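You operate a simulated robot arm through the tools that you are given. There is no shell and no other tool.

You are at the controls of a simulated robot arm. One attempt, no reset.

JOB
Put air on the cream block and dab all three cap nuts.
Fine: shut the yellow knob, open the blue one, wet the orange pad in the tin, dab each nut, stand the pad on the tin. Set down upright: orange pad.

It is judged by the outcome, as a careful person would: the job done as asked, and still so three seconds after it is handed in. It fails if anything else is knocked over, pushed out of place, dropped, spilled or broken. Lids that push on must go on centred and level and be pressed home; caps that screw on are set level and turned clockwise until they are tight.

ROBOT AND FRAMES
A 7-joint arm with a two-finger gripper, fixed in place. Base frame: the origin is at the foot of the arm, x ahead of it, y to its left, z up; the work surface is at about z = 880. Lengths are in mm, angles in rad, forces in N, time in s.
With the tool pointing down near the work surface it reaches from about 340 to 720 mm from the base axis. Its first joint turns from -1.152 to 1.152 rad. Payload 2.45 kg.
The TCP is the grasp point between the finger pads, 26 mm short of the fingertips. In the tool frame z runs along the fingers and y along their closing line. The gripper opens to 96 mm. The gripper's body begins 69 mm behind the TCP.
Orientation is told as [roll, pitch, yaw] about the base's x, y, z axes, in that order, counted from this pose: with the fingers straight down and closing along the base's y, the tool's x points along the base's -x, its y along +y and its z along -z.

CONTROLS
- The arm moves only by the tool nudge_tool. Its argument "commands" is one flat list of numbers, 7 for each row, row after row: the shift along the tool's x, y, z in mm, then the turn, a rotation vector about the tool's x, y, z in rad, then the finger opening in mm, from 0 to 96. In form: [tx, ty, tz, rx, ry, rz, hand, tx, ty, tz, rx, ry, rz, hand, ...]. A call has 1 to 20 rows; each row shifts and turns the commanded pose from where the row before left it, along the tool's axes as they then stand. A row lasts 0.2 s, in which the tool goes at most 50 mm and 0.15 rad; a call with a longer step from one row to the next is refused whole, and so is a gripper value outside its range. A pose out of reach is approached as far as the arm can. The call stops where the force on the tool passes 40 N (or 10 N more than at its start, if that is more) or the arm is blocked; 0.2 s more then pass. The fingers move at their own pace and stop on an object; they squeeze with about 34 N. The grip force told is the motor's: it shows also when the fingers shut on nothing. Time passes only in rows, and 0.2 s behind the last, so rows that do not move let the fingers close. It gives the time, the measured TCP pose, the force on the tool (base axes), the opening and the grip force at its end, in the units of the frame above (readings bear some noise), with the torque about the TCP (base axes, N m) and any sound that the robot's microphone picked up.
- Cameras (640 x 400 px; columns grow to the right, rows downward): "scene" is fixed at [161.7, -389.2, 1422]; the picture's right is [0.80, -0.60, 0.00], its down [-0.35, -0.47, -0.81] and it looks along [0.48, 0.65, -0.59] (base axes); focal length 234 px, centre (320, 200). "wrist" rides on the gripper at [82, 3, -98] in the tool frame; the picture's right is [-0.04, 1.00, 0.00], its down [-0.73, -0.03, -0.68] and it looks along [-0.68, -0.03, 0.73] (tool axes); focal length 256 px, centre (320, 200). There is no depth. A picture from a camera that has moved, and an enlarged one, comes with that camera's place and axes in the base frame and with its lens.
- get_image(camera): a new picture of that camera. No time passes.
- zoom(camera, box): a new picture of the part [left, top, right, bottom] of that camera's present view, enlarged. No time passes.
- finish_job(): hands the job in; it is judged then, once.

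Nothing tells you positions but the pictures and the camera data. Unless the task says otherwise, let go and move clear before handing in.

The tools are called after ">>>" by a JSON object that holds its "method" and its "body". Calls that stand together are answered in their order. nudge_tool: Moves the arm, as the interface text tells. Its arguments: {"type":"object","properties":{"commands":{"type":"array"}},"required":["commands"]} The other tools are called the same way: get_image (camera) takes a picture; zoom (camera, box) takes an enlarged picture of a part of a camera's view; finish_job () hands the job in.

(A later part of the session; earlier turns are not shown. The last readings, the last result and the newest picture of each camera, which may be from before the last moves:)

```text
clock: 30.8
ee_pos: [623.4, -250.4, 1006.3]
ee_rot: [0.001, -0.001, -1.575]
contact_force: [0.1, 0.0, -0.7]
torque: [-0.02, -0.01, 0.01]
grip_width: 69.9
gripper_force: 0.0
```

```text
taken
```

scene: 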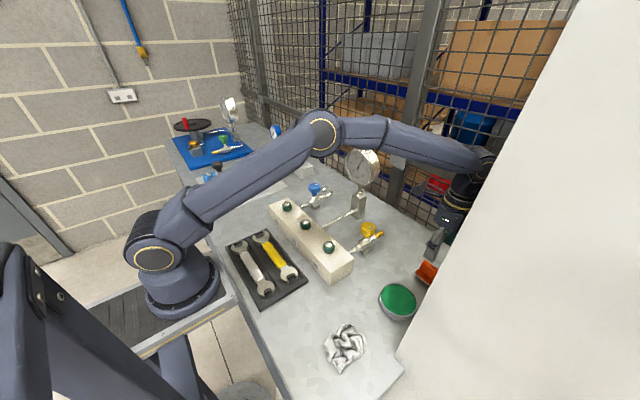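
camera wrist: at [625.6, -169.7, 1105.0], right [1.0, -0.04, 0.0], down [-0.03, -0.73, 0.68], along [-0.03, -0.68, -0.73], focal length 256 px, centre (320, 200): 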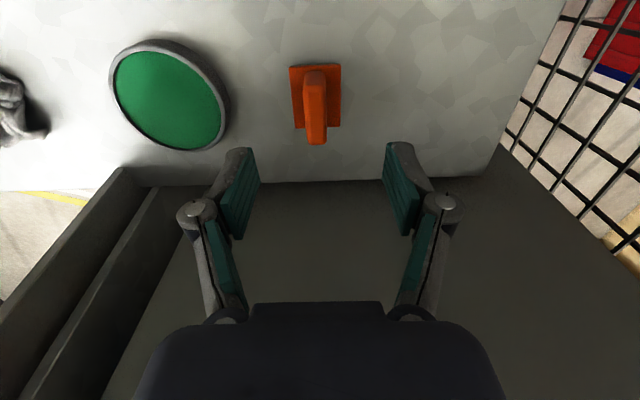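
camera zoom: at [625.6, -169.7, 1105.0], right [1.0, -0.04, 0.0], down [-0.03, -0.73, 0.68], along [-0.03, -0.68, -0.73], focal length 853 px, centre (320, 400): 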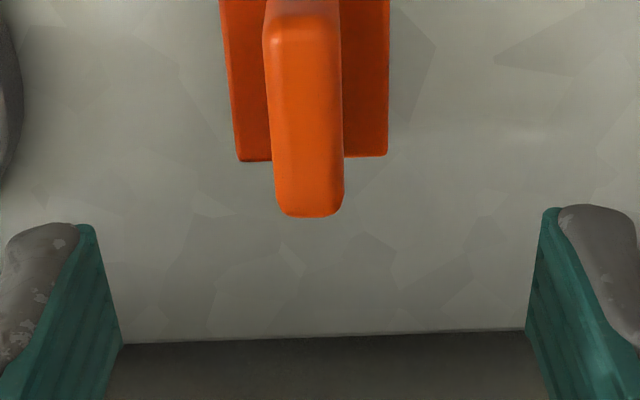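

The handle is about 2.5 mm off my centre in x and 2 mm in y. I'll correct that and lower with the fingers open.

>>> {"method": "nudge_tool", "body": {"commands": [-2, -2.5, 0, 0, 0, 0, 60, 0, 0, 25, 0, 0, 0, 55, 0, 0, 25, 0, 0, 0, 50, 0, 0, 20, 0, 0, 0, 45, 0, 0, 0, 0, 0, 0, 45]}}

>>> {"method": "get_image", "body": {"camera": "wrist"}}

>>> {"method": "zoom", "body": {"camera": "wrist", "box": [250, 120, 390, 240]}}

>>> {"method": "zoom", "body": {"camera": "scene", "box": [390, 220, 470, 300]}}

```text
clock: 32.0
ee_pos: [620.2, -252.4, 936.8]
ee_rot: [-0.001, 0.002, -1.571]
contact_force: [0.0, 0.1, 0.4]
torque: [0.0, 0.01, 0.0]
grip_width: 45.2
gripper_force: 0.0
```

```text
taken
camera wrist: at [622.7, -172.2, 1035.1], right [1.0, -0.04, 0.0], down [-0.03, -0.73, 0.68], along [-0.03, -0.68, -0.73], focal length 256 px, centre (320, 200)
```

wrist: 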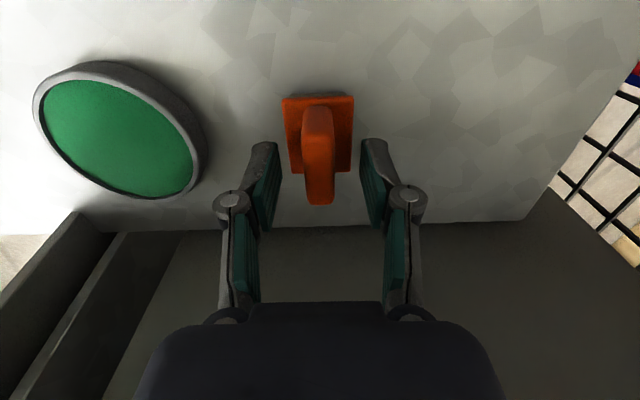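

```text
3.33 times, centred on (320, 180) of wrist
camera zoom: at [622.7, -172.2, 1035.1], right [1.0, -0.04, 0.0], down [-0.03, -0.73, 0.68], along [-0.03, -0.68, -0.73], focal length 853 px, centre (320, 267)
```

zoom: 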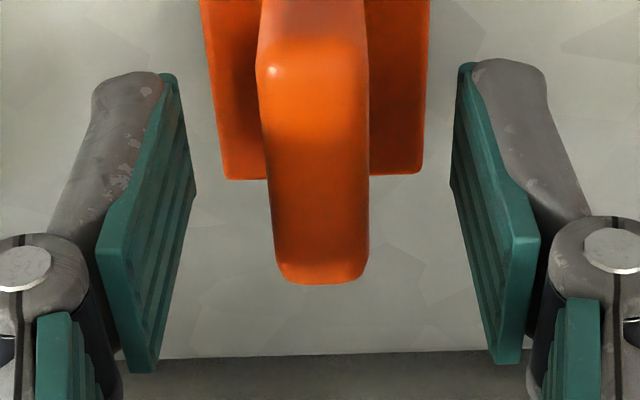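

```text
5.00 times, centred on (430, 260) of scene
camera zoom: at [161.7, -389.2, 1422.0], right [0.8, -0.6, 0.0], down [-0.35, -0.47, -0.81], along [0.48, 0.65, -0.59], focal length 1171 px, centre (-230, -100)
```

zoom: 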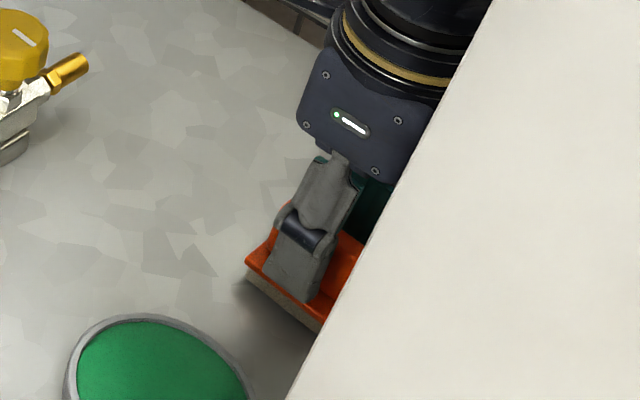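

Aligned well. I'll lower 6 mm more and grip the handle.

>>> {"method": "nudge_tool", "body": {"commands": [0, -0.7, 3, 0, 0, 0, 45, 0, 0, 3, 0, 0, 0, 45, 0, 0, 0, 0, 0, 0, 12, 0, 0, 0, 0, 0, 0, 12, 0, 0, 0, 0, 0, 0, 12, 0, 0, 0, 0, 0, 0, 12]}}

>>> {"method": "zoom", "body": {"camera": "wrist", "box": [250, 120, 390, 240]}}

>>> {"method": "zoom", "body": {"camera": "scene", "box": [390, 220, 470, 300]}}

```text
clock: 33.4
ee_pos: [619.2, -253.2, 930.4]
ee_rot: [0.0, 0.0, -1.573]
contact_force: [-0.2, 0.0, -0.5]
torque: [0.02, 0.02, -0.03]
grip_width: 15.0
gripper_force: 34.1
```

```text
3.33 times, centred on (320, 180) of wrist
camera zoom: at [622.1, -172.2, 1029.4], right [1.0, -0.04, 0.0], down [-0.03, -0.73, 0.68], along [-0.03, -0.68, -0.73], focal length 853 px, centre (320, 267)
```

zoom: 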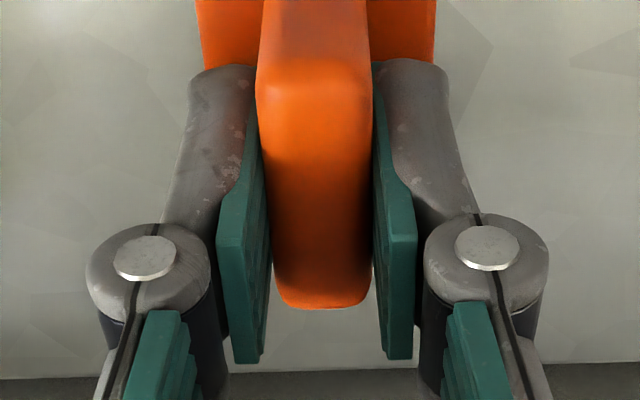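

```text
5.00 times, centred on (430, 260) of scene
camera zoom: at [161.7, -389.2, 1422.0], right [0.8, -0.6, 0.0], down [-0.35, -0.47, -0.81], along [0.48, 0.65, -0.59], focal length 1171 px, centre (-230, -100)
```

zoom: 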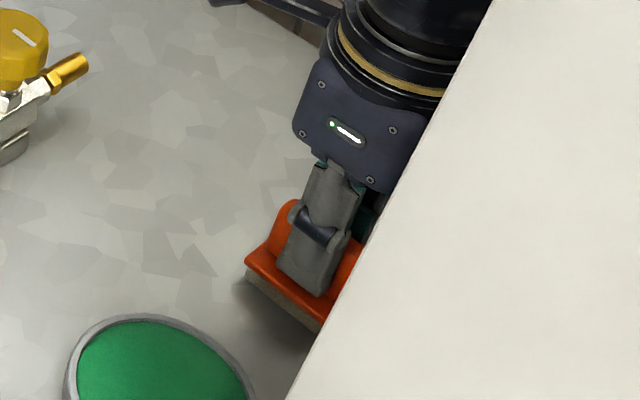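

The handle is gripped at 15 mm. I'll lift and carry the pad toward a spot above the tin.

>>> {"method": "nudge_tool", "body": {"commands": [0, 0, -15, 0, 0, 0, 12, 0, 0, -30, 0, 0, 0, 12, 0, 0, -25, 0, 0, 0, 12, 0, -30, 0, 0, 0, 0, 12, 0, -30, 0, 0, 0, 0, 12, 0, 0, 0, 0, 0, 0, 12]}}

>>> {"method": "get_image", "body": {"camera": "wrist"}}

>>> {"method": "zoom", "body": {"camera": "scene", "box": [360, 210, 480, 330]}}

```text
clock: 34.8
ee_pos: [558.1, -252.7, 1000.0]
ee_rot: [0.001, 0.001, -1.572]
contact_force: [-1.0, 0.4, -0.6]
torque: [0.03, 0.03, -0.02]
grip_width: 15.0
gripper_force: 34.4
```

```text
taken
camera wrist: at [561.1, -171.7, 1098.7], right [1.0, -0.04, 0.0], down [-0.03, -0.73, 0.68], along [-0.03, -0.68, -0.73], focal length 256 px, centre (320, 200)
```

wrist: 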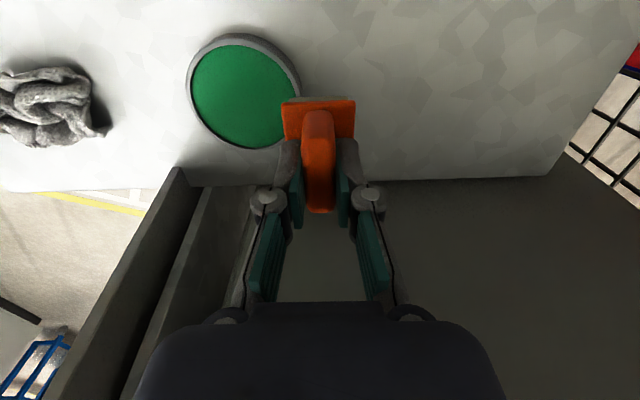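

```text
3.33 times, centred on (420, 270) of scene
camera zoom: at [161.7, -389.2, 1422.0], right [0.8, -0.6, 0.0], down [-0.35, -0.47, -0.81], along [0.48, 0.65, -0.59], focal length 780 px, centre (-13, -33)
```

zoom: 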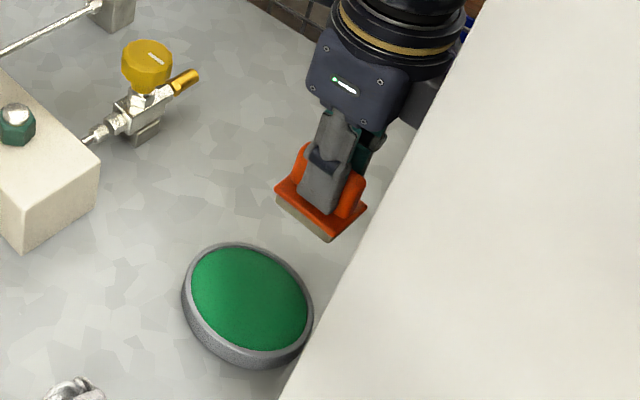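

>>> {"method": "nudge_tool", "body": {"commands": [1.8, -30.5, 0, 0, 0, 0, 12, 1.9, -30.5, 0, 0, 0, 0, 12, 0, 0, 25, 0, 0, 0, 12, 0, 0, 0, 0, 0, 0, 12]}}

>>> {"method": "get_image", "body": {"camera": "wrist"}}

>>> {"method": "zoom", "body": {"camera": "wrist", "box": [240, 60, 400, 200]}}

>>> {"method": "zoom", "body": {"camera": "scene", "box": [360, 220, 460, 340]}}

```text
clock: 35.8
ee_pos: [497.8, -249.7, 976.3]
ee_rot: [0.002, 0.0, -1.573]
contact_force: [0.3, 0.1, 0.0]
torque: [-0.01, 0.01, 0.03]
grip_width: 15.0
gripper_force: 33.6
```

```text
taken
camera wrist: at [501.0, -168.2, 1073.7], right [1.0, -0.04, 0.0], down [-0.03, -0.73, 0.68], along [-0.03, -0.68, -0.73], focal length 256 px, centre (320, 200)
```

wrist: 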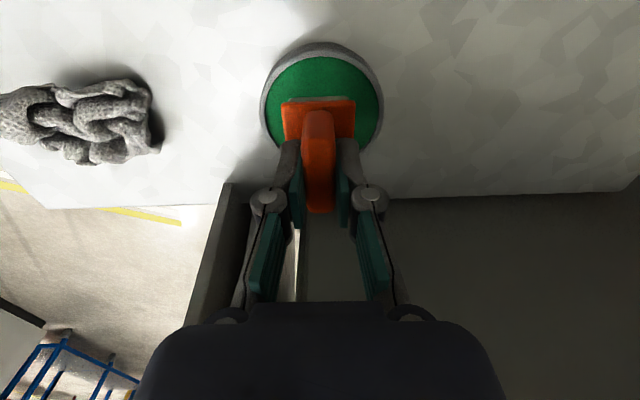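

```text
2.86 times, centred on (320, 130) of wrist
camera zoom: at [501.0, -168.2, 1073.7], right [1.0, -0.04, 0.0], down [-0.03, -0.73, 0.68], along [-0.03, -0.68, -0.73], focal length 731 px, centre (320, 400)
```

zoom: 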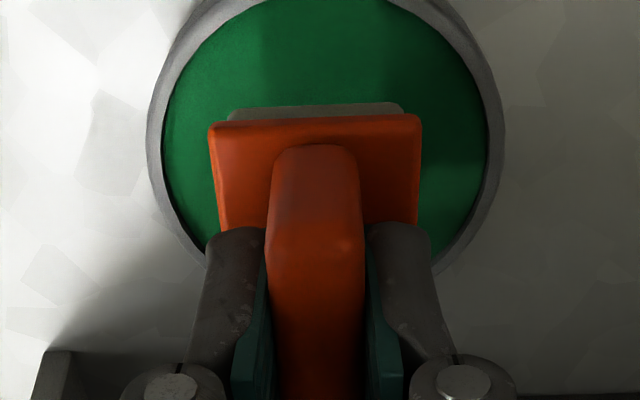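

```text
3.33 times, centred on (410, 280) of scene
camera zoom: at [161.7, -389.2, 1422.0], right [0.8, -0.6, 0.0], down [-0.35, -0.47, -0.81], along [0.48, 0.65, -0.59], focal length 780 px, centre (20, -67)
```

zoom: 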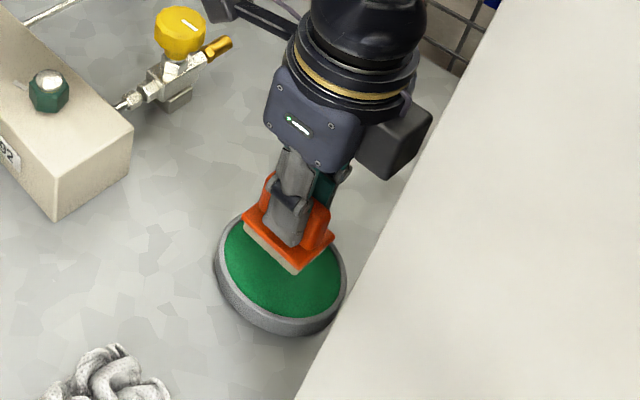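

The tin centre is at about (499,-251). I'll make a small correction, then lower the pad and watch for contact.

>>> {"method": "nudge_tool", "body": {"commands": [-1.3, 2, 0, 0, 0, 0, 12, 0, 0, 10, 0, 0, 0, 12, 0, 0, 8, 0, 0, 0, 12, 0, 0, 0, 0, 0, 0, 12]}}

>>> {"method": "zoom", "body": {"camera": "wrist", "box": [240, 60, 400, 200]}}

>>> {"method": "zoom", "body": {"camera": "scene", "box": [370, 260, 440, 330]}}

```text
clock: 36.8
ee_pos: [501.4, -249.8, 958.4]
ee_rot: [0.001, 0.0, -1.572]
contact_force: [0.6, 0.4, -0.5]
torque: [-0.03, -0.03, 0.02]
grip_width: 15.0
gripper_force: 34.1
```

```text
2.86 times, centred on (320, 130) of wrist
camera zoom: at [503.3, -169.8, 1055.9], right [1.0, -0.04, 0.0], down [-0.03, -0.73, 0.68], along [-0.03, -0.68, -0.73], focal length 731 px, centre (320, 400)
```

zoom: 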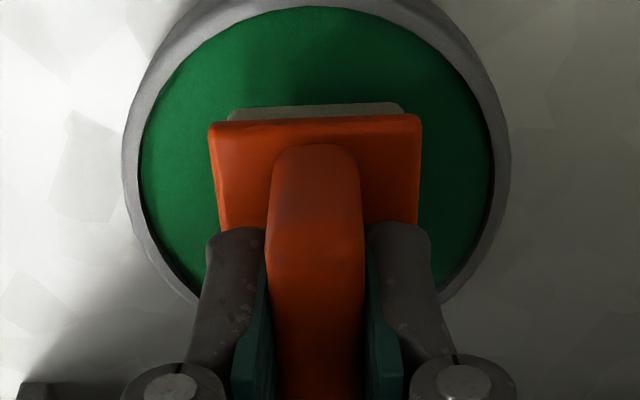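

```text
5.71 times, centred on (405, 295) of scene
camera zoom: at [161.7, -389.2, 1422.0], right [0.8, -0.6, 0.0], down [-0.35, -0.47, -0.81], along [0.48, 0.65, -0.59], focal length 1338 px, centre (-166, -343)
```

zoom: 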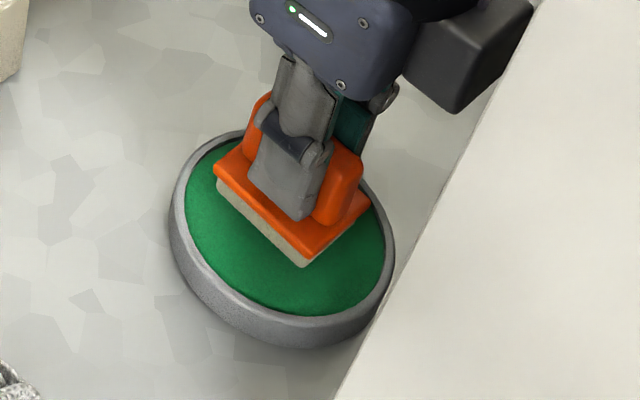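

Aligned in x. I'll nudge 1.5 mm in y and lower in small steps until I feel contact.

>>> {"method": "nudge_tool", "body": {"commands": [-1.5, 0, 3, 0, 0, 0, 12, 0, 0, 3, 0, 0, 0, 12, 0, 0, 2, 0, 0, 0, 12, 0, 0, 2, 0, 0, 0, 12, 0, 0, 0, 0, 0, 0, 12]}}

>>> {"method": "zoom", "body": {"camera": "wrist", "box": [240, 60, 400, 200]}}

>>> {"method": "zoom", "body": {"camera": "scene", "box": [370, 260, 440, 330]}}

```text
clock: 38.0
ee_pos: [500.6, -251.8, 948.3]
ee_rot: [0.002, 0.0, -1.573]
contact_force: [-3.6, 2.8, 18.0]
torque: [0.23, 0.13, -0.01]
grip_width: 14.7
gripper_force: 33.8
```

```text
2.86 times, centred on (320, 130) of wrist
camera zoom: at [503.1, -171.0, 1046.6], right [1.0, -0.04, 0.0], down [-0.03, -0.73, 0.68], along [-0.03, -0.68, -0.73], focal length 731 px, centre (320, 400)
```

zoom: 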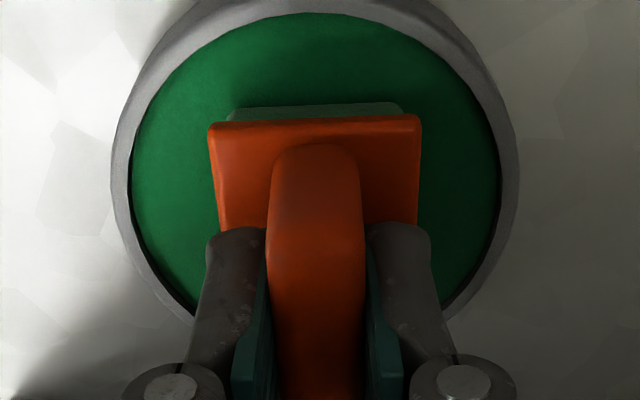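

```text
5.71 times, centred on (405, 295) of scene
camera zoom: at [161.4, -389.0, 1422.1], right [0.8, -0.6, 0.0], down [-0.35, -0.47, -0.81], along [0.48, 0.65, -0.59], focal length 1338 px, centre (-166, -343)
```

zoom: 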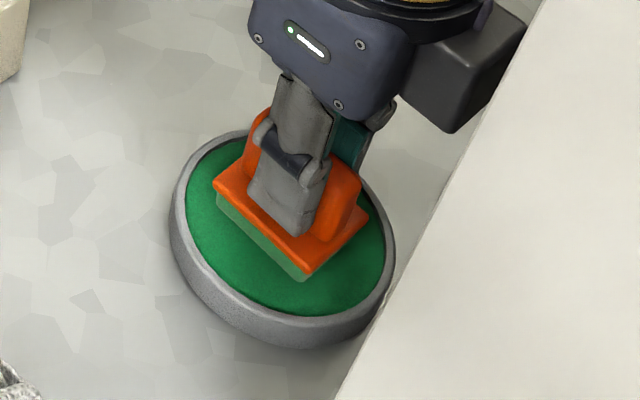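

The pad is in contact (18 N) and the felt has visibly turned green. I'll hold briefly, lift clear, and move to look at the first nut.

>>> {"method": "nudge_tool", "body": {"commands": [0, 0, 0, 0, 0, 0, 12, 0, 0, 0, 0, 0, 0, 12, 0, 0, 0, 0, 0, 0, 12, 0, 0, -5, 0, 0, 0, 12, 0, 0, -20, 0, 0, 0, 12, 0, 0, -35, 0, 0, 0, 12, 0, 0, -37, 0, 0, 0, 12, 0, 0, 0, 0, 0, 0, 12]}}

>>> {"method": "get_image", "body": {"camera": "wrist"}}

>>> {"method": "zoom", "body": {"camera": "scene", "box": [360, 220, 460, 330]}}

```text
clock: 39.8
ee_pos: [500.5, -252.2, 1046.0]
ee_rot: [-0.001, -0.001, -1.572]
contact_force: [-0.4, 0.3, -0.2]
torque: [0.02, 0.0, -0.02]
grip_width: 14.9
gripper_force: 33.7
```

```text
taken
camera wrist: at [502.9, -170.6, 1143.2], right [1.0, -0.04, 0.0], down [-0.03, -0.73, 0.68], along [-0.03, -0.68, -0.73], focal length 256 px, centre (320, 200)
```

wrist: 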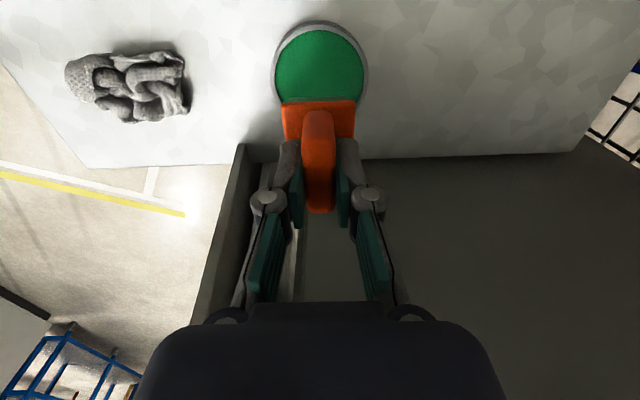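

```text
3.64 times, centred on (410, 275) of scene
camera zoom: at [161.7, -389.2, 1422.0], right [0.8, -0.6, 0.0], down [-0.35, -0.47, -0.81], along [0.48, 0.65, -0.59], focal length 852 px, centre (-7, -73)
```

zoom: 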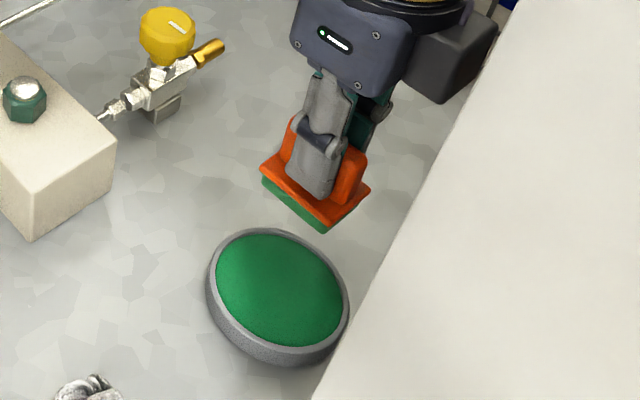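

The felt is green and wet. I'll move over to a point just short of nut 1 so the wrist camera can see it.

>>> {"method": "nudge_tool", "body": {"commands": [40.3, -16.1, 0, 0, 0, 0, 12, 40.3, -16.1, 0, 0, 0, 0, 12, 40.3, -16.1, 0, 0, 0, 0, 12, 40.3, -16.1, 0, 0, 0, 0, 12, 0, 0, 0, 0, 0, 0, 12]}}

>>> {"method": "get_image", "body": {"camera": "wrist"}}

>>> {"method": "zoom", "body": {"camera": "scene", "box": [280, 180, 380, 280]}}

```text
clock: 41.0
ee_pos: [436.2, -89.2, 1043.7]
ee_rot: [0.001, 0.0, -1.575]
contact_force: [0.3, 0.7, -0.2]
torque: [0.0, -0.01, -0.01]
grip_width: 15.2
gripper_force: 33.6
```

```text
taken
camera wrist: at [438.5, -9.0, 1143.0], right [1.0, -0.04, 0.0], down [-0.03, -0.73, 0.68], along [-0.03, -0.68, -0.73], focal length 256 px, centre (320, 200)
```

wrist: 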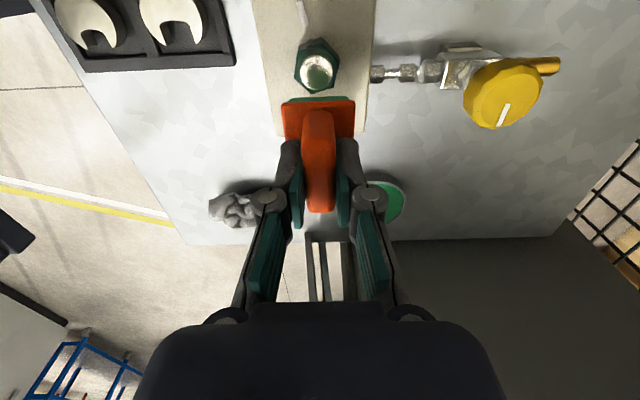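

```text
4.00 times, centred on (330, 230) of scene
camera zoom: at [161.7, -389.2, 1422.0], right [0.8, -0.6, 0.0], down [-0.35, -0.47, -0.81], along [0.48, 0.65, -0.59], focal length 937 px, centre (280, 80)
```

zoom: 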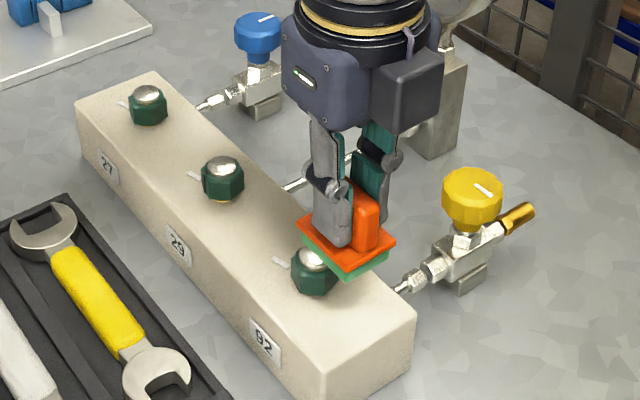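

Nut 1 is at about (434,-62). I'll move over it and lower in steps.

>>> {"method": "nudge_tool", "body": {"commands": [27, -2, 0, 0, 0, 0, 12, 0, 0, 15, 0, 0, 0, 12, 0, 0, 8, 0, 0, 0, 12, 0, 0, 0, 0, 0, 0, 12]}}

>>> {"method": "zoom", "body": {"camera": "scene", "box": [300, 200, 380, 280]}}

>>> {"method": "get_image", "body": {"camera": "wrist"}}

```text
clock: 42.0
ee_pos: [434.0, -63.1, 1020.9]
ee_rot: [0.0, 0.0, -1.574]
contact_force: [0.4, -0.1, -0.6]
torque: [0.01, -0.01, 0.0]
grip_width: 15.2
gripper_force: 34.1
```

```text
5.00 times, centred on (340, 240) of scene
camera zoom: at [161.7, -389.2, 1422.0], right [0.8, -0.6, 0.0], down [-0.35, -0.47, -0.81], along [0.48, 0.65, -0.59], focal length 1171 px, centre (220, 0)
```

zoom: 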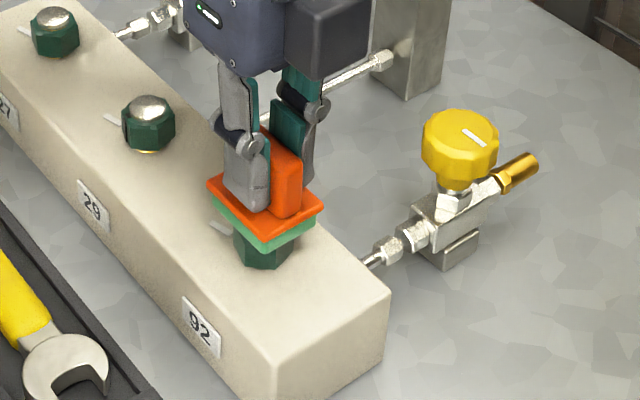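

```text
taken
camera wrist: at [436.7, 17.5, 1119.5], right [1.0, -0.04, 0.0], down [-0.03, -0.73, 0.68], along [-0.03, -0.68, -0.73], focal length 256 px, centre (320, 200)
```

wrist: 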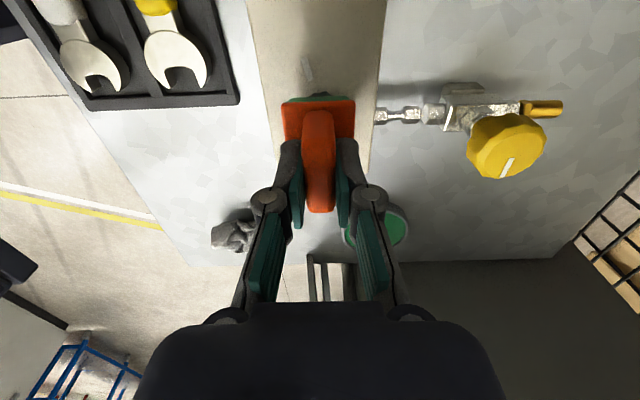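

>>> {"method": "nudge_tool", "body": {"commands": [0, 0, 3, 0, 0, 0, 12, 0, 0, 2, 0, 0, 0, 12, 0, 0, 2, 0, 0, 0, 12, 0, 0, 2, 0, 0, 0, 12, 0, 0, 0, 0, 0, 0, 12]}}

>>> {"method": "zoom", "body": {"camera": "scene", "box": [310, 210, 360, 260]}}

```text
clock: 43.2
ee_pos: [434.8, -64.0, 1013.6]
ee_rot: [0.004, 0.0, -1.573]
contact_force: [-2.5, -0.1, 32.5]
torque: [-0.02, 0.09, 0.04]
grip_width: 15.0
gripper_force: 34.3
```

```text
8.00 times, centred on (335, 235) of scene
camera zoom: at [161.2, -389.2, 1422.1], right [0.8, -0.6, 0.0], down [-0.35, -0.47, -0.81], along [0.48, 0.65, -0.59], focal length 1873 px, centre (200, -80)
```

zoom: 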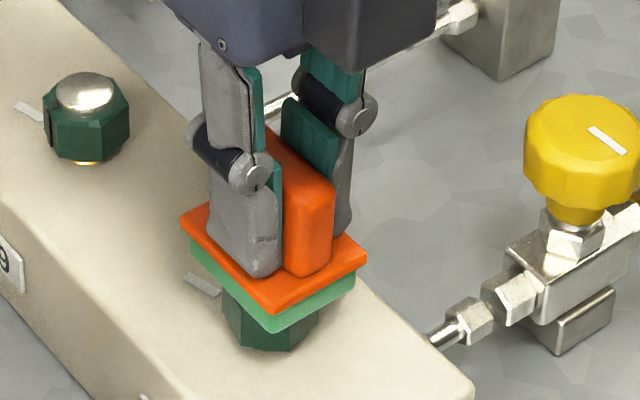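

Firm contact on nut 1, so it is dabbed. I'll lift and check it, then continue to nut 2, which looks slightly taller.

>>> {"method": "nudge_tool", "body": {"commands": [0, 0, -2, 0, 0, 0, 12, 0, 0, 0, 0, 0, 0, 12, 0, 0, -10, 0, 0, 0, 12, 0, 0, -25, 0, 0, 0, 12, 22, 0, 0, 0, 0, 0, 12, 30, 0, 0, 0, 0, 0, 12, 30, 0, 0, 0, 0, 0, 12, 0, 0, 0, 0, 0, 0, 12]}}

>>> {"method": "get_image", "body": {"camera": "wrist"}}

>>> {"method": "zoom", "body": {"camera": "scene", "box": [270, 180, 370, 280]}}

```text
clock: 45.0
ee_pos: [434.1, 19.5, 1050.4]
ee_rot: [0.0, -0.001, -1.573]
contact_force: [0.2, 0.9, 0.1]
torque: [0.0, -0.02, 0.0]
grip_width: 15.0
gripper_force: 33.9
```

```text
taken
camera wrist: at [437.2, 100.3, 1148.1], right [1.0, -0.04, 0.0], down [-0.03, -0.73, 0.68], along [-0.03, -0.68, -0.73], focal length 256 px, centre (320, 200)
```

wrist: 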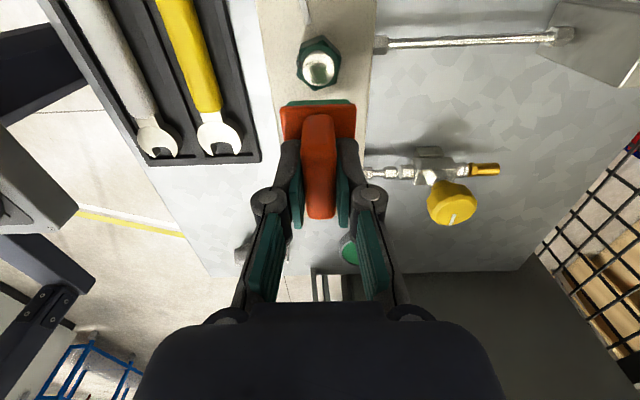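

```text
4.00 times, centred on (320, 230) of scene
camera zoom: at [161.8, -389.2, 1422.0], right [0.8, -0.6, 0.0], down [-0.35, -0.47, -0.81], along [0.48, 0.65, -0.59], focal length 937 px, centre (320, 80)
```

zoom: 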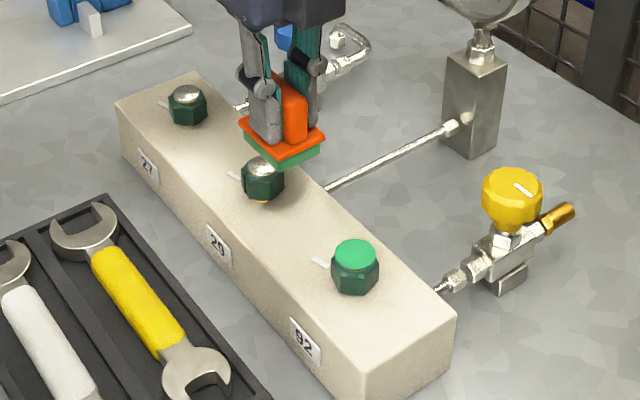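

Nut 1 now shows green. I'll check the pad's seating in the grip and then go to nut 2 at about (434,48).

>>> {"method": "zoom", "body": {"camera": "wrist", "box": [250, 80, 390, 230]}}

>>> {"method": "zoom", "body": {"camera": "scene", "box": [290, 180, 370, 250]}}

```text
2.67 times, centred on (320, 155) of wrist
camera zoom: at [437.2, 100.3, 1148.1], right [1.0, -0.04, 0.0], down [-0.03, -0.73, 0.68], along [-0.03, -0.68, -0.73], focal length 683 px, centre (320, 320)
```

zoom: 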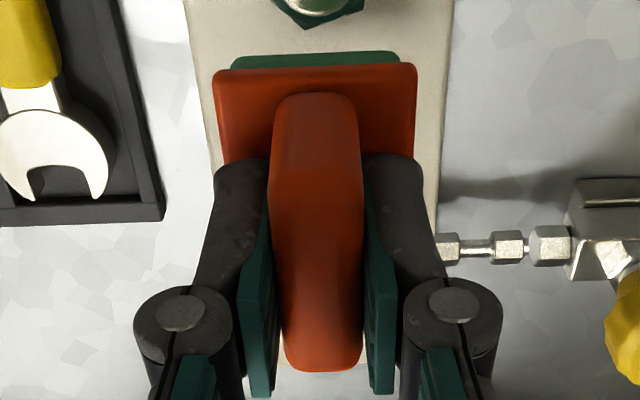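

```text
5.71 times, centred on (330, 215) of scene
camera zoom: at [161.8, -389.2, 1422.0], right [0.8, -0.6, 0.0], down [-0.35, -0.47, -0.81], along [0.48, 0.65, -0.59], focal length 1338 px, centre (263, 114)
```

zoom: 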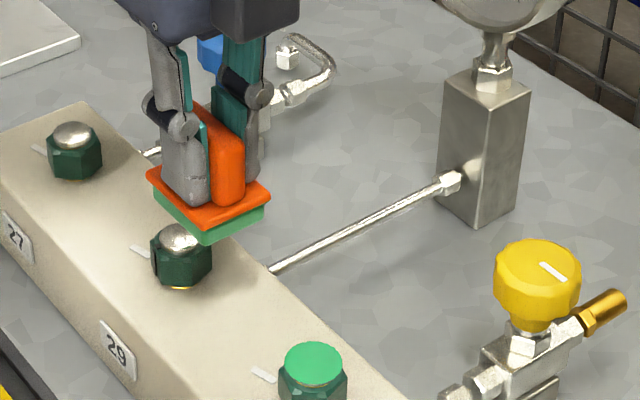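

The pad slid up the grip about 3 mm but is still level, so I'll press more gently on the next nuts.

>>> {"method": "nudge_tool", "body": {"commands": [29, 0, 0, 0, 0, 0, 12, 0, 0, 14, 0, 0, 0, 12, 0, 0, 9, 0, 0, 0, 12, 0, 0, 2, 0, 0, 0, 12, 0, 0, 0, 0, 0, 0, 12]}}

>>> {"method": "zoom", "body": {"camera": "scene", "box": [280, 190, 340, 250]}}

```text
clock: 46.2
ee_pos: [435.0, 47.1, 1023.9]
ee_rot: [0.0, 0.002, -1.573]
contact_force: [-0.6, -0.4, -1.2]
torque: [-0.01, 0.02, -0.06]
grip_width: 14.9
gripper_force: 33.5
```

```text
6.67 times, centred on (310, 220) of scene
camera zoom: at [161.7, -389.2, 1422.0], right [0.8, -0.6, 0.0], down [-0.35, -0.47, -0.81], along [0.48, 0.65, -0.59], focal length 1561 px, centre (387, 67)
```

zoom: 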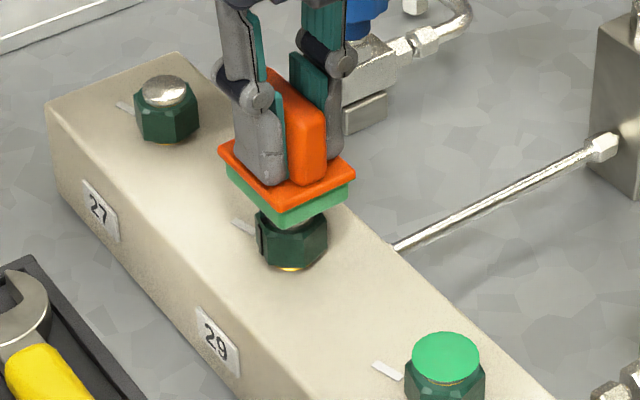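

>>> {"method": "nudge_tool", "body": {"commands": [0, 0, 2, 0, 0, 0, 12, 0, 0, 1.5, 0, 0, 0, 12, 0, 0, 1.5, 0, 0, 0, 12, 0, 0, 1, 0, 0, 0, 12, 0, 0, 0, 0, 0, 0, 12]}}

```text
clock: 47.4
ee_pos: [434.6, 47.8, 1018.0]
ee_rot: [0.001, 0.0, -1.57]
contact_force: [0.3, 0.6, -0.4]
torque: [0.04, 0.01, 0.01]
grip_width: 14.9
gripper_force: 33.4
```

No contact yet, so I'll go lower in 1 mm steps.

>>> {"method": "nudge_tool", "body": {"commands": [0, 0, 1, 0, 0, 0, 12, 0, 0, 1, 0, 0, 0, 12, 0, 0, 1, 0, 0, 0, 12, 0, 0, 0, 0, 0, 0, 12]}}

```text
clock: 48.4
ee_pos: [435.8, 47.7, 1015.3]
ee_rot: [-0.001, -0.001, -1.573]
contact_force: [0.0, 0.2, -0.4]
torque: [0.02, 0.0, 0.0]
grip_width: 15.0
gripper_force: 34.1
```

>>> {"method": "nudge_tool", "body": {"commands": [0, 0, 1, 0, 0, 0, 12, 0, 0, 1, 0, 0, 0, 12, 0, 0, 0, 0, 0, 0, 12]}}

>>> {"method": "zoom", "body": {"camera": "scene", "box": [280, 190, 340, 250]}}

```text
clock: 49.2
ee_pos: [434.5, 48.1, 1013.8]
ee_rot: [-0.001, -0.001, -1.573]
contact_force: [-0.7, 0.4, -0.6]
torque: [-0.01, 0.0, 0.02]
grip_width: 14.8
gripper_force: 34.0
```

```text
6.67 times, centred on (310, 220) of scene
camera zoom: at [161.7, -389.2, 1422.0], right [0.8, -0.6, 0.0], down [-0.35, -0.47, -0.81], along [0.48, 0.65, -0.59], focal length 1561 px, centre (387, 67)
```

zoom: 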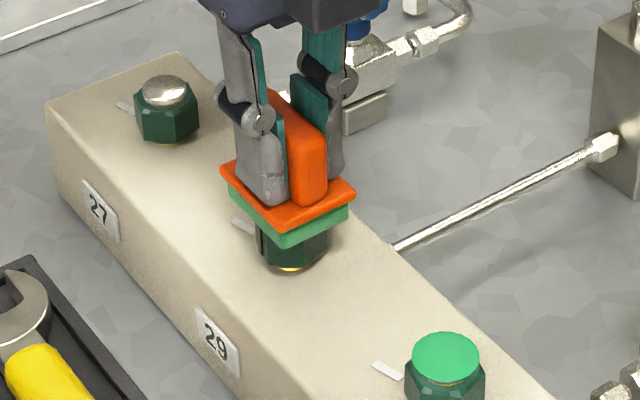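

>>> {"method": "nudge_tool", "body": {"commands": [0, 0, 1, 0, 0, 0, 12, 0, 0, 1, 0, 0, 0, 12, 0, 0, 0, 0, 0, 0, 12]}}

```text
clock: 50.0
ee_pos: [434.0, 46.6, 1013.0]
ee_rot: [0.004, -0.001, -1.573]
contact_force: [-5.8, -2.2, 31.5]
torque: [-0.14, 0.23, 0.01]
grip_width: 15.1
gripper_force: 33.9
```

Contact on nut 2. I'll lift and move on toward nut 3.

>>> {"method": "nudge_tool", "body": {"commands": [0, 0, -1, 0, 0, 0, 12, 0, 0, 0, 0, 0, 0, 12, 0, 0, -12, 0, 0, 0, 12, 0, 0, -25, 0, 0, 0, 12, 28, 0, 0, 0, 0, 0, 12, 28, 0, 0, 0, 0, 0, 12, 28, 0, 0, 0, 0, 0, 12, 0, 0, 0, 0, 0, 0, 12]}}

>>> {"method": "get_image", "body": {"camera": "wrist"}}

>>> {"method": "zoom", "body": {"camera": "scene", "box": [260, 160, 360, 260]}}

```text
clock: 51.8
ee_pos: [434.9, 131.0, 1048.9]
ee_rot: [0.001, 0.0, -1.572]
contact_force: [0.3, 0.4, 0.1]
torque: [-0.02, 0.03, -0.01]
grip_width: 15.2
gripper_force: 34.6
```

```text
taken
camera wrist: at [437.5, 213.0, 1147.4], right [1.0, -0.04, 0.0], down [-0.03, -0.73, 0.68], along [-0.03, -0.68, -0.73], focal length 256 px, centre (320, 200)
```

wrist: 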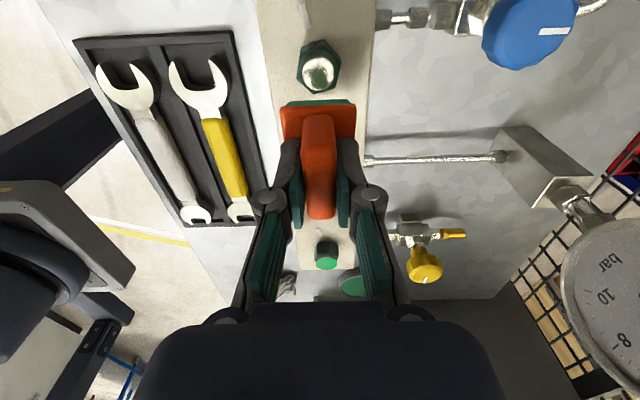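

```text
4.00 times, centred on (310, 210) of scene
camera zoom: at [161.8, -389.2, 1422.0], right [0.8, -0.6, 0.0], down [-0.35, -0.47, -0.81], along [0.48, 0.65, -0.59], focal length 937 px, centre (360, 160)
```

zoom: 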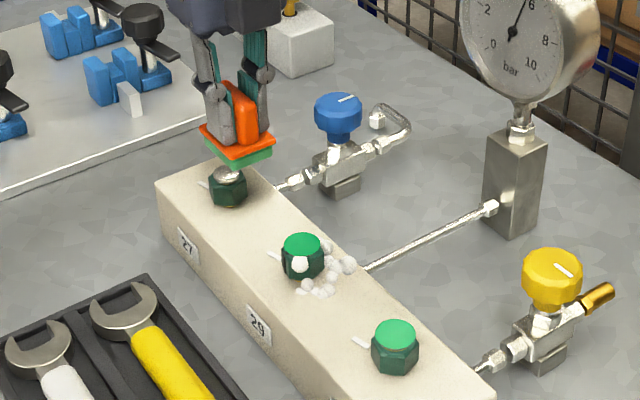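

Nut 2 is green and bubbling, so it leaks, but the job only asks for the dab. Nut 3 is at about (434,158), and I'll move over it and lower.

>>> {"method": "nudge_tool", "body": {"commands": [27, -1, 0, 0, 0, 0, 12, 0, 0, 16, 0, 0, 0, 12, 0, 0, 10, 0, 0, 0, 12, 0, 0, 5, 0, 0, 0, 12, 0, 0, 0, 0, 0, 0, 12]}}

>>> {"method": "zoom", "body": {"camera": "scene", "box": [260, 160, 330, 230]}}

```text
clock: 53.0
ee_pos: [433.6, 158.6, 1018.5]
ee_rot: [-0.001, -0.001, -1.571]
contact_force: [-0.2, 0.4, -1.5]
torque: [0.0, -0.01, 0.06]
grip_width: 14.8
gripper_force: 33.8
```

```text
5.71 times, centred on (295, 195) of scene
camera zoom: at [161.7, -389.2, 1422.0], right [0.8, -0.6, 0.0], down [-0.35, -0.47, -0.81], along [0.48, 0.65, -0.59], focal length 1338 px, centre (463, 229)
```

zoom: 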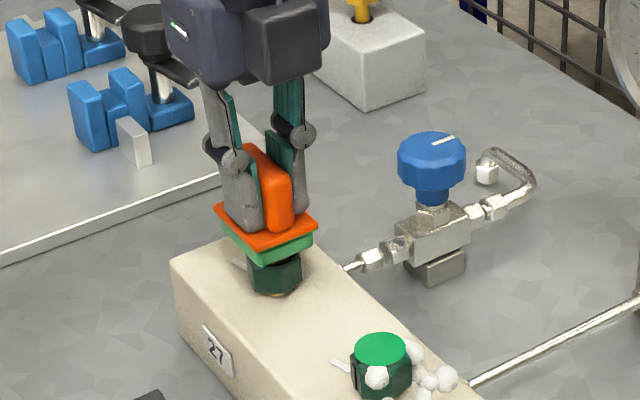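

>>> {"method": "nudge_tool", "body": {"commands": [0, 0, 2, 0, 0, 0, 12, 0, 0, 1.5, 0, 0, 0, 12, 0, 0, 1, 0, 0, 0, 12, 0, 0, 0.7, 0, 0, 0, 12, 0, 0, 0, 0, 0, 0, 12]}}

```text
clock: 54.2
ee_pos: [433.6, 157.5, 1013.2]
ee_rot: [0.0, -0.001, -1.573]
contact_force: [-0.5, 0.3, 0.3]
torque: [0.01, -0.06, -0.02]
grip_width: 14.8
gripper_force: 34.2
```

>>> {"method": "nudge_tool", "body": {"commands": [0, 0, 0.7, 0, 0, 0, 12, 0, 0, 0.7, 0, 0, 0, 12, 0, 0, 0, 0, 0, 0, 12]}}

```text
clock: 55.0
ee_pos: [434.0, 159.4, 1012.1]
ee_rot: [0.001, -0.001, -1.571]
contact_force: [-3.9, -1.4, 13.9]
torque: [-0.19, 0.04, -0.02]
grip_width: 15.1
gripper_force: 34.5
```

Gentle contact of 14 N on nut 3. I'll hold a moment, lift, and check all three nuts.

>>> {"method": "nudge_tool", "body": {"commands": [0, 0, 0.3, 0, 0, 0, 12, 0, 0, 0, 0, 0, 0, 12, 0, 0, -1, 0, 0, 0, 12, 0, 0, -12, 0, 0, 0, 12, 0, 0, -30, 0, 0, 0, 12, -40, 0, -5, 0, 0, 0, 12, -40, 0, -5, 0, 0, 0, 12, 0, 0, 0, 0, 0, 0, 12]}}

>>> {"method": "get_image", "body": {"camera": "wrist"}}

>>> {"method": "zoom", "body": {"camera": "scene", "box": [260, 160, 360, 260]}}

```text
clock: 56.8
ee_pos: [433.4, 78.5, 1065.6]
ee_rot: [0.001, 0.0, -1.572]
contact_force: [0.0, 0.6, -0.6]
torque: [0.05, -0.03, 0.01]
grip_width: 14.8
gripper_force: 34.3
```

```text
taken
camera wrist: at [436.5, 159.5, 1164.0], right [1.0, -0.04, 0.0], down [-0.03, -0.73, 0.68], along [-0.03, -0.68, -0.73], focal length 256 px, centre (320, 200)
```

wrist: 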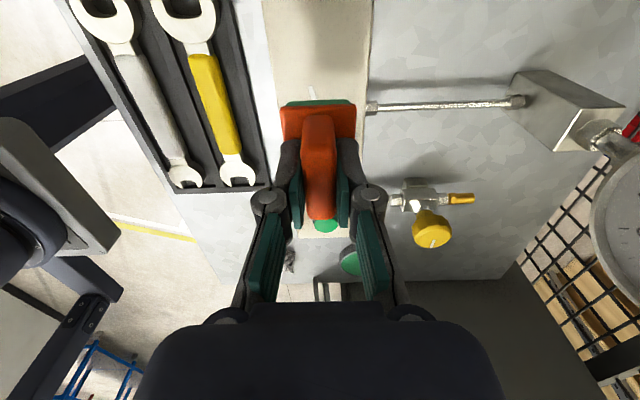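

```text
4.00 times, centred on (310, 210) of scene
camera zoom: at [161.7, -389.2, 1422.0], right [0.8, -0.6, 0.0], down [-0.35, -0.47, -0.81], along [0.48, 0.65, -0.59], focal length 937 px, centre (360, 160)
```

zoom: 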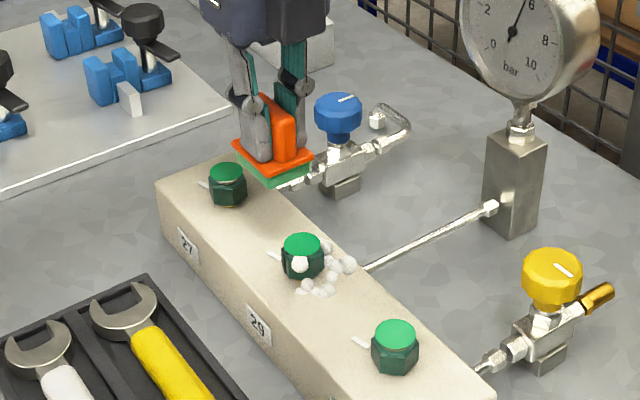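

All three nuts are green, and the gauge still reads about 6 bar. I'll carry the pad back above the tin.

>>> {"method": "nudge_tool", "body": {"commands": [-41.3, 8.4, 0, 0, 0, 0, 12, -41.3, 8.4, 0, 0, 0, 0, 12, -41.3, 8.4, 0, 0, 0, 0, 12, -41.3, 8.4, 0, 0, 0, 0, 12, -41.3, 8.4, 0, 0, 0, 0, 12, -41.3, 8.4, 0, 0, 0, 0, 12, -41.3, 8.4, 0, 0, 0, 0, 12, -41.3, 8.4, 0, 0, 0, 0, 12, 0, 0, 30, 0, 0, 0, 12, 0, 0, 30, 0, 0, 0, 12, 0, 0, 30, 0, 0, 0, 12, 0, 0, 0, 0, 0, 0, 12]}}

>>> {"method": "zoom", "body": {"camera": "wrist", "box": [240, 60, 400, 200]}}

>>> {"method": "zoom", "body": {"camera": "scene", "box": [360, 240, 450, 330]}}

```text
clock: 59.4
ee_pos: [500.8, -252.5, 974.6]
ee_rot: [0.0, 0.001, -1.572]
contact_force: [0.7, 0.1, -1.5]
torque: [0.03, -0.03, 0.0]
grip_width: 15.0
gripper_force: 34.1
```

```text
2.86 times, centred on (320, 130) of wrist
camera zoom: at [502.7, -171.4, 1072.8], right [1.0, -0.04, 0.0], down [-0.03, -0.73, 0.68], along [-0.03, -0.68, -0.73], focal length 731 px, centre (320, 400)
```

zoom: 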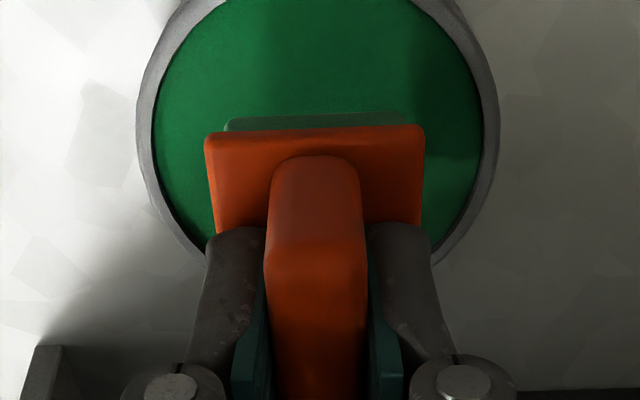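

```text
4.44 times, centred on (405, 285) of scene
camera zoom: at [161.7, -389.2, 1422.0], right [0.8, -0.6, 0.0], down [-0.35, -0.47, -0.81], along [0.48, 0.65, -0.59], focal length 1041 px, centre (-58, -178)
```

zoom: 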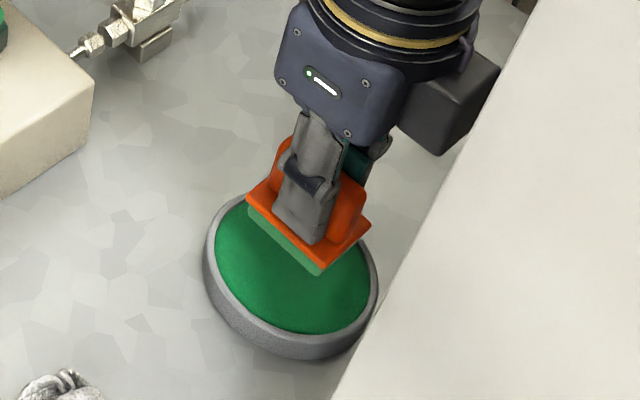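

Lined up over the tin. I'll lower to contact gently.

>>> {"method": "nudge_tool", "body": {"commands": [0, 0, 12, 0, 0, 0, 12, 0, 0, 10, 0, 0, 0, 12, 0, 0, 3, 0, 0, 0, 12, 0, 0, 1.5, 0, 0, 0, 12, 0, 0, 0, 0, 0, 0, 12]}}

```text
clock: 60.6
ee_pos: [499.8, -252.0, 948.3]
ee_rot: [-0.002, 0.0, -1.573]
contact_force: [0.9, -0.4, -0.7]
torque: [0.06, 0.0, 0.03]
grip_width: 15.1
gripper_force: 33.8
```

>>> {"method": "nudge_tool", "body": {"commands": [0, 0, 1, 0, 0, 0, 12, 0, 0, 1, 0, 0, 0, 12, 0, 0, 0, 0, 0, 0, 12]}}

```text
clock: 61.4
ee_pos: [500.9, -251.5, 946.6]
ee_rot: [0.0, 0.0, -1.573]
contact_force: [-0.4, -0.3, -0.2]
torque: [-0.01, 0.03, -0.01]
grip_width: 15.0
gripper_force: 34.1
```

>>> {"method": "nudge_tool", "body": {"commands": [0, 0, 0.8, 0, 0, 0, 12, 0, 0, 0.8, 0, 0, 0, 12, 0, 0, 0, 0, 0, 0, 12]}}

```text
clock: 62.2
ee_pos: [500.3, -252.3, 944.9]
ee_rot: [0.001, -0.001, -1.573]
contact_force: [-0.1, 0.6, -0.3]
torque: [-0.02, 0.0, -0.02]
grip_width: 15.2
gripper_force: 33.7
```

>>> {"method": "nudge_tool", "body": {"commands": [0, 0, 0.8, 0, 0, 0, 12, 0, 0, 0, 0, 0, 0, 12]}}

>>> {"method": "zoom", "body": {"camera": "scene", "box": [370, 260, 440, 330]}}

>>> {"method": "zoom", "body": {"camera": "wrist", "box": [240, 60, 400, 200]}}

```text
clock: 62.8
ee_pos: [501.0, -252.7, 943.9]
ee_rot: [-0.001, -0.002, -1.573]
contact_force: [0.7, -0.3, -0.8]
torque: [0.02, 0.01, -0.02]
grip_width: 15.1
gripper_force: 33.9
```

```text
5.71 times, centred on (405, 295) of scene
camera zoom: at [161.7, -389.2, 1422.0], right [0.8, -0.6, 0.0], down [-0.35, -0.47, -0.81], along [0.48, 0.65, -0.59], focal length 1338 px, centre (-166, -343)
```

zoom: 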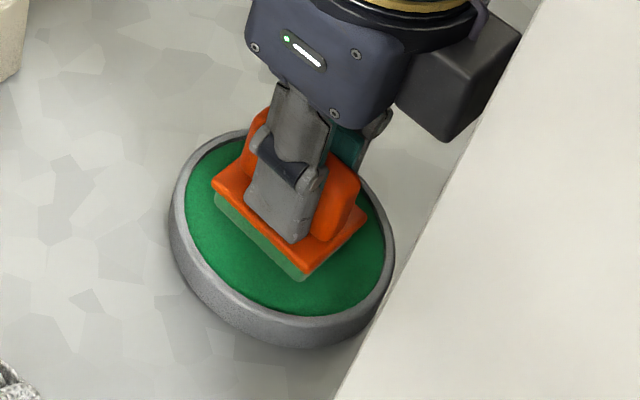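

```text
2.86 times, centred on (320, 130) of wrist
camera zoom: at [502.9, -171.1, 1041.8], right [1.0, -0.04, 0.0], down [-0.03, -0.73, 0.68], along [-0.03, -0.68, -0.73], focal length 731 px, centre (320, 400)
```

zoom: 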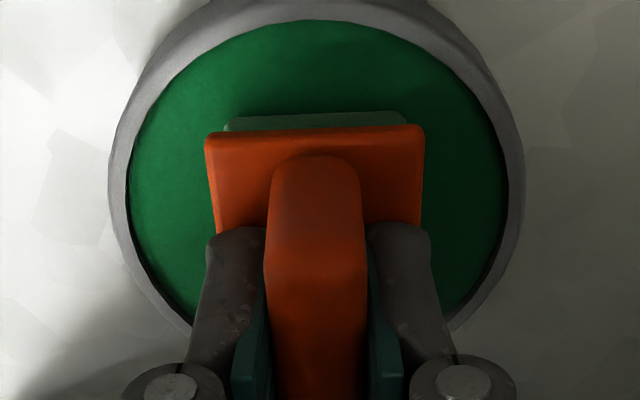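

>>> {"method": "nudge_tool", "body": {"commands": [0, 0, 0.6, 0, 0, 0, 12, 0, 0, 0.6, 0, 0, 0, 12, 0, 0, 0, 0, 0, 0, 12]}}

```text
clock: 63.6
ee_pos: [500.9, -252.7, 943.2]
ee_rot: [0.002, 0.001, -1.573]
contact_force: [-2.6, 2.1, 10.6]
torque: [-0.13, 0.06, -0.03]
grip_width: 14.8
gripper_force: 33.8
```

The pad is seated on the tin with light contact. I'll release and back straight up.

>>> {"method": "nudge_tool", "body": {"commands": [0, 0, -0.5, 0, 0, 0, 16, 0, 0, 0, 0, 0, 0, 22, 0, 0, 0, 0, 0, 0, 34, 0, 0, 0, 0, 0, 0, 44, 0, 0, 0, 0, 0, 0, 50, 0, 0, 0, 0, 0, 0, 50]}}

>>> {"method": "zoom", "body": {"camera": "wrist", "box": [240, 60, 400, 240]}}

>>> {"method": "zoom", "body": {"camera": "scene", "box": [370, 260, 440, 330]}}

```text
clock: 65.0
ee_pos: [500.8, -252.5, 943.0]
ee_rot: [0.0, 0.0, -1.572]
contact_force: [-0.1, -0.3, 0.3]
torque: [-0.02, 0.0, 0.0]
grip_width: 50.0
gripper_force: 0.0
```

```text
2.22 times, centred on (320, 150) of wrist
camera zoom: at [502.8, -171.2, 1041.3], right [1.0, -0.04, 0.0], down [-0.03, -0.73, 0.68], along [-0.03, -0.68, -0.73], focal length 569 px, centre (320, 311)
```

zoom: 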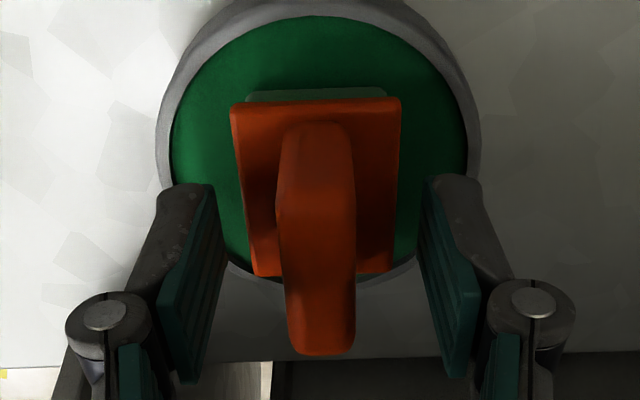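

```text
5.71 times, centred on (405, 295) of scene
camera zoom: at [161.7, -389.2, 1422.0], right [0.8, -0.6, 0.0], down [-0.35, -0.47, -0.81], along [0.48, 0.65, -0.59], focal length 1338 px, centre (-166, -343)
```

zoom: 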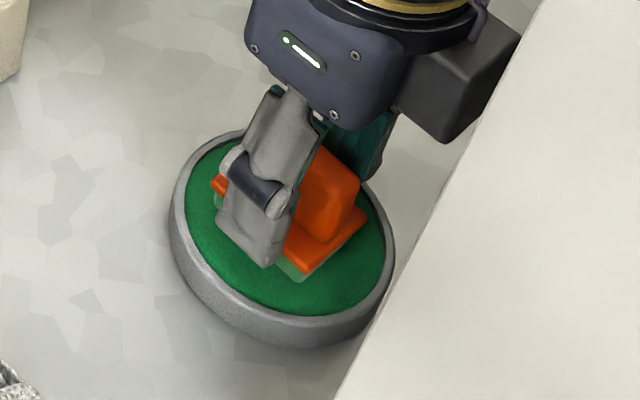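

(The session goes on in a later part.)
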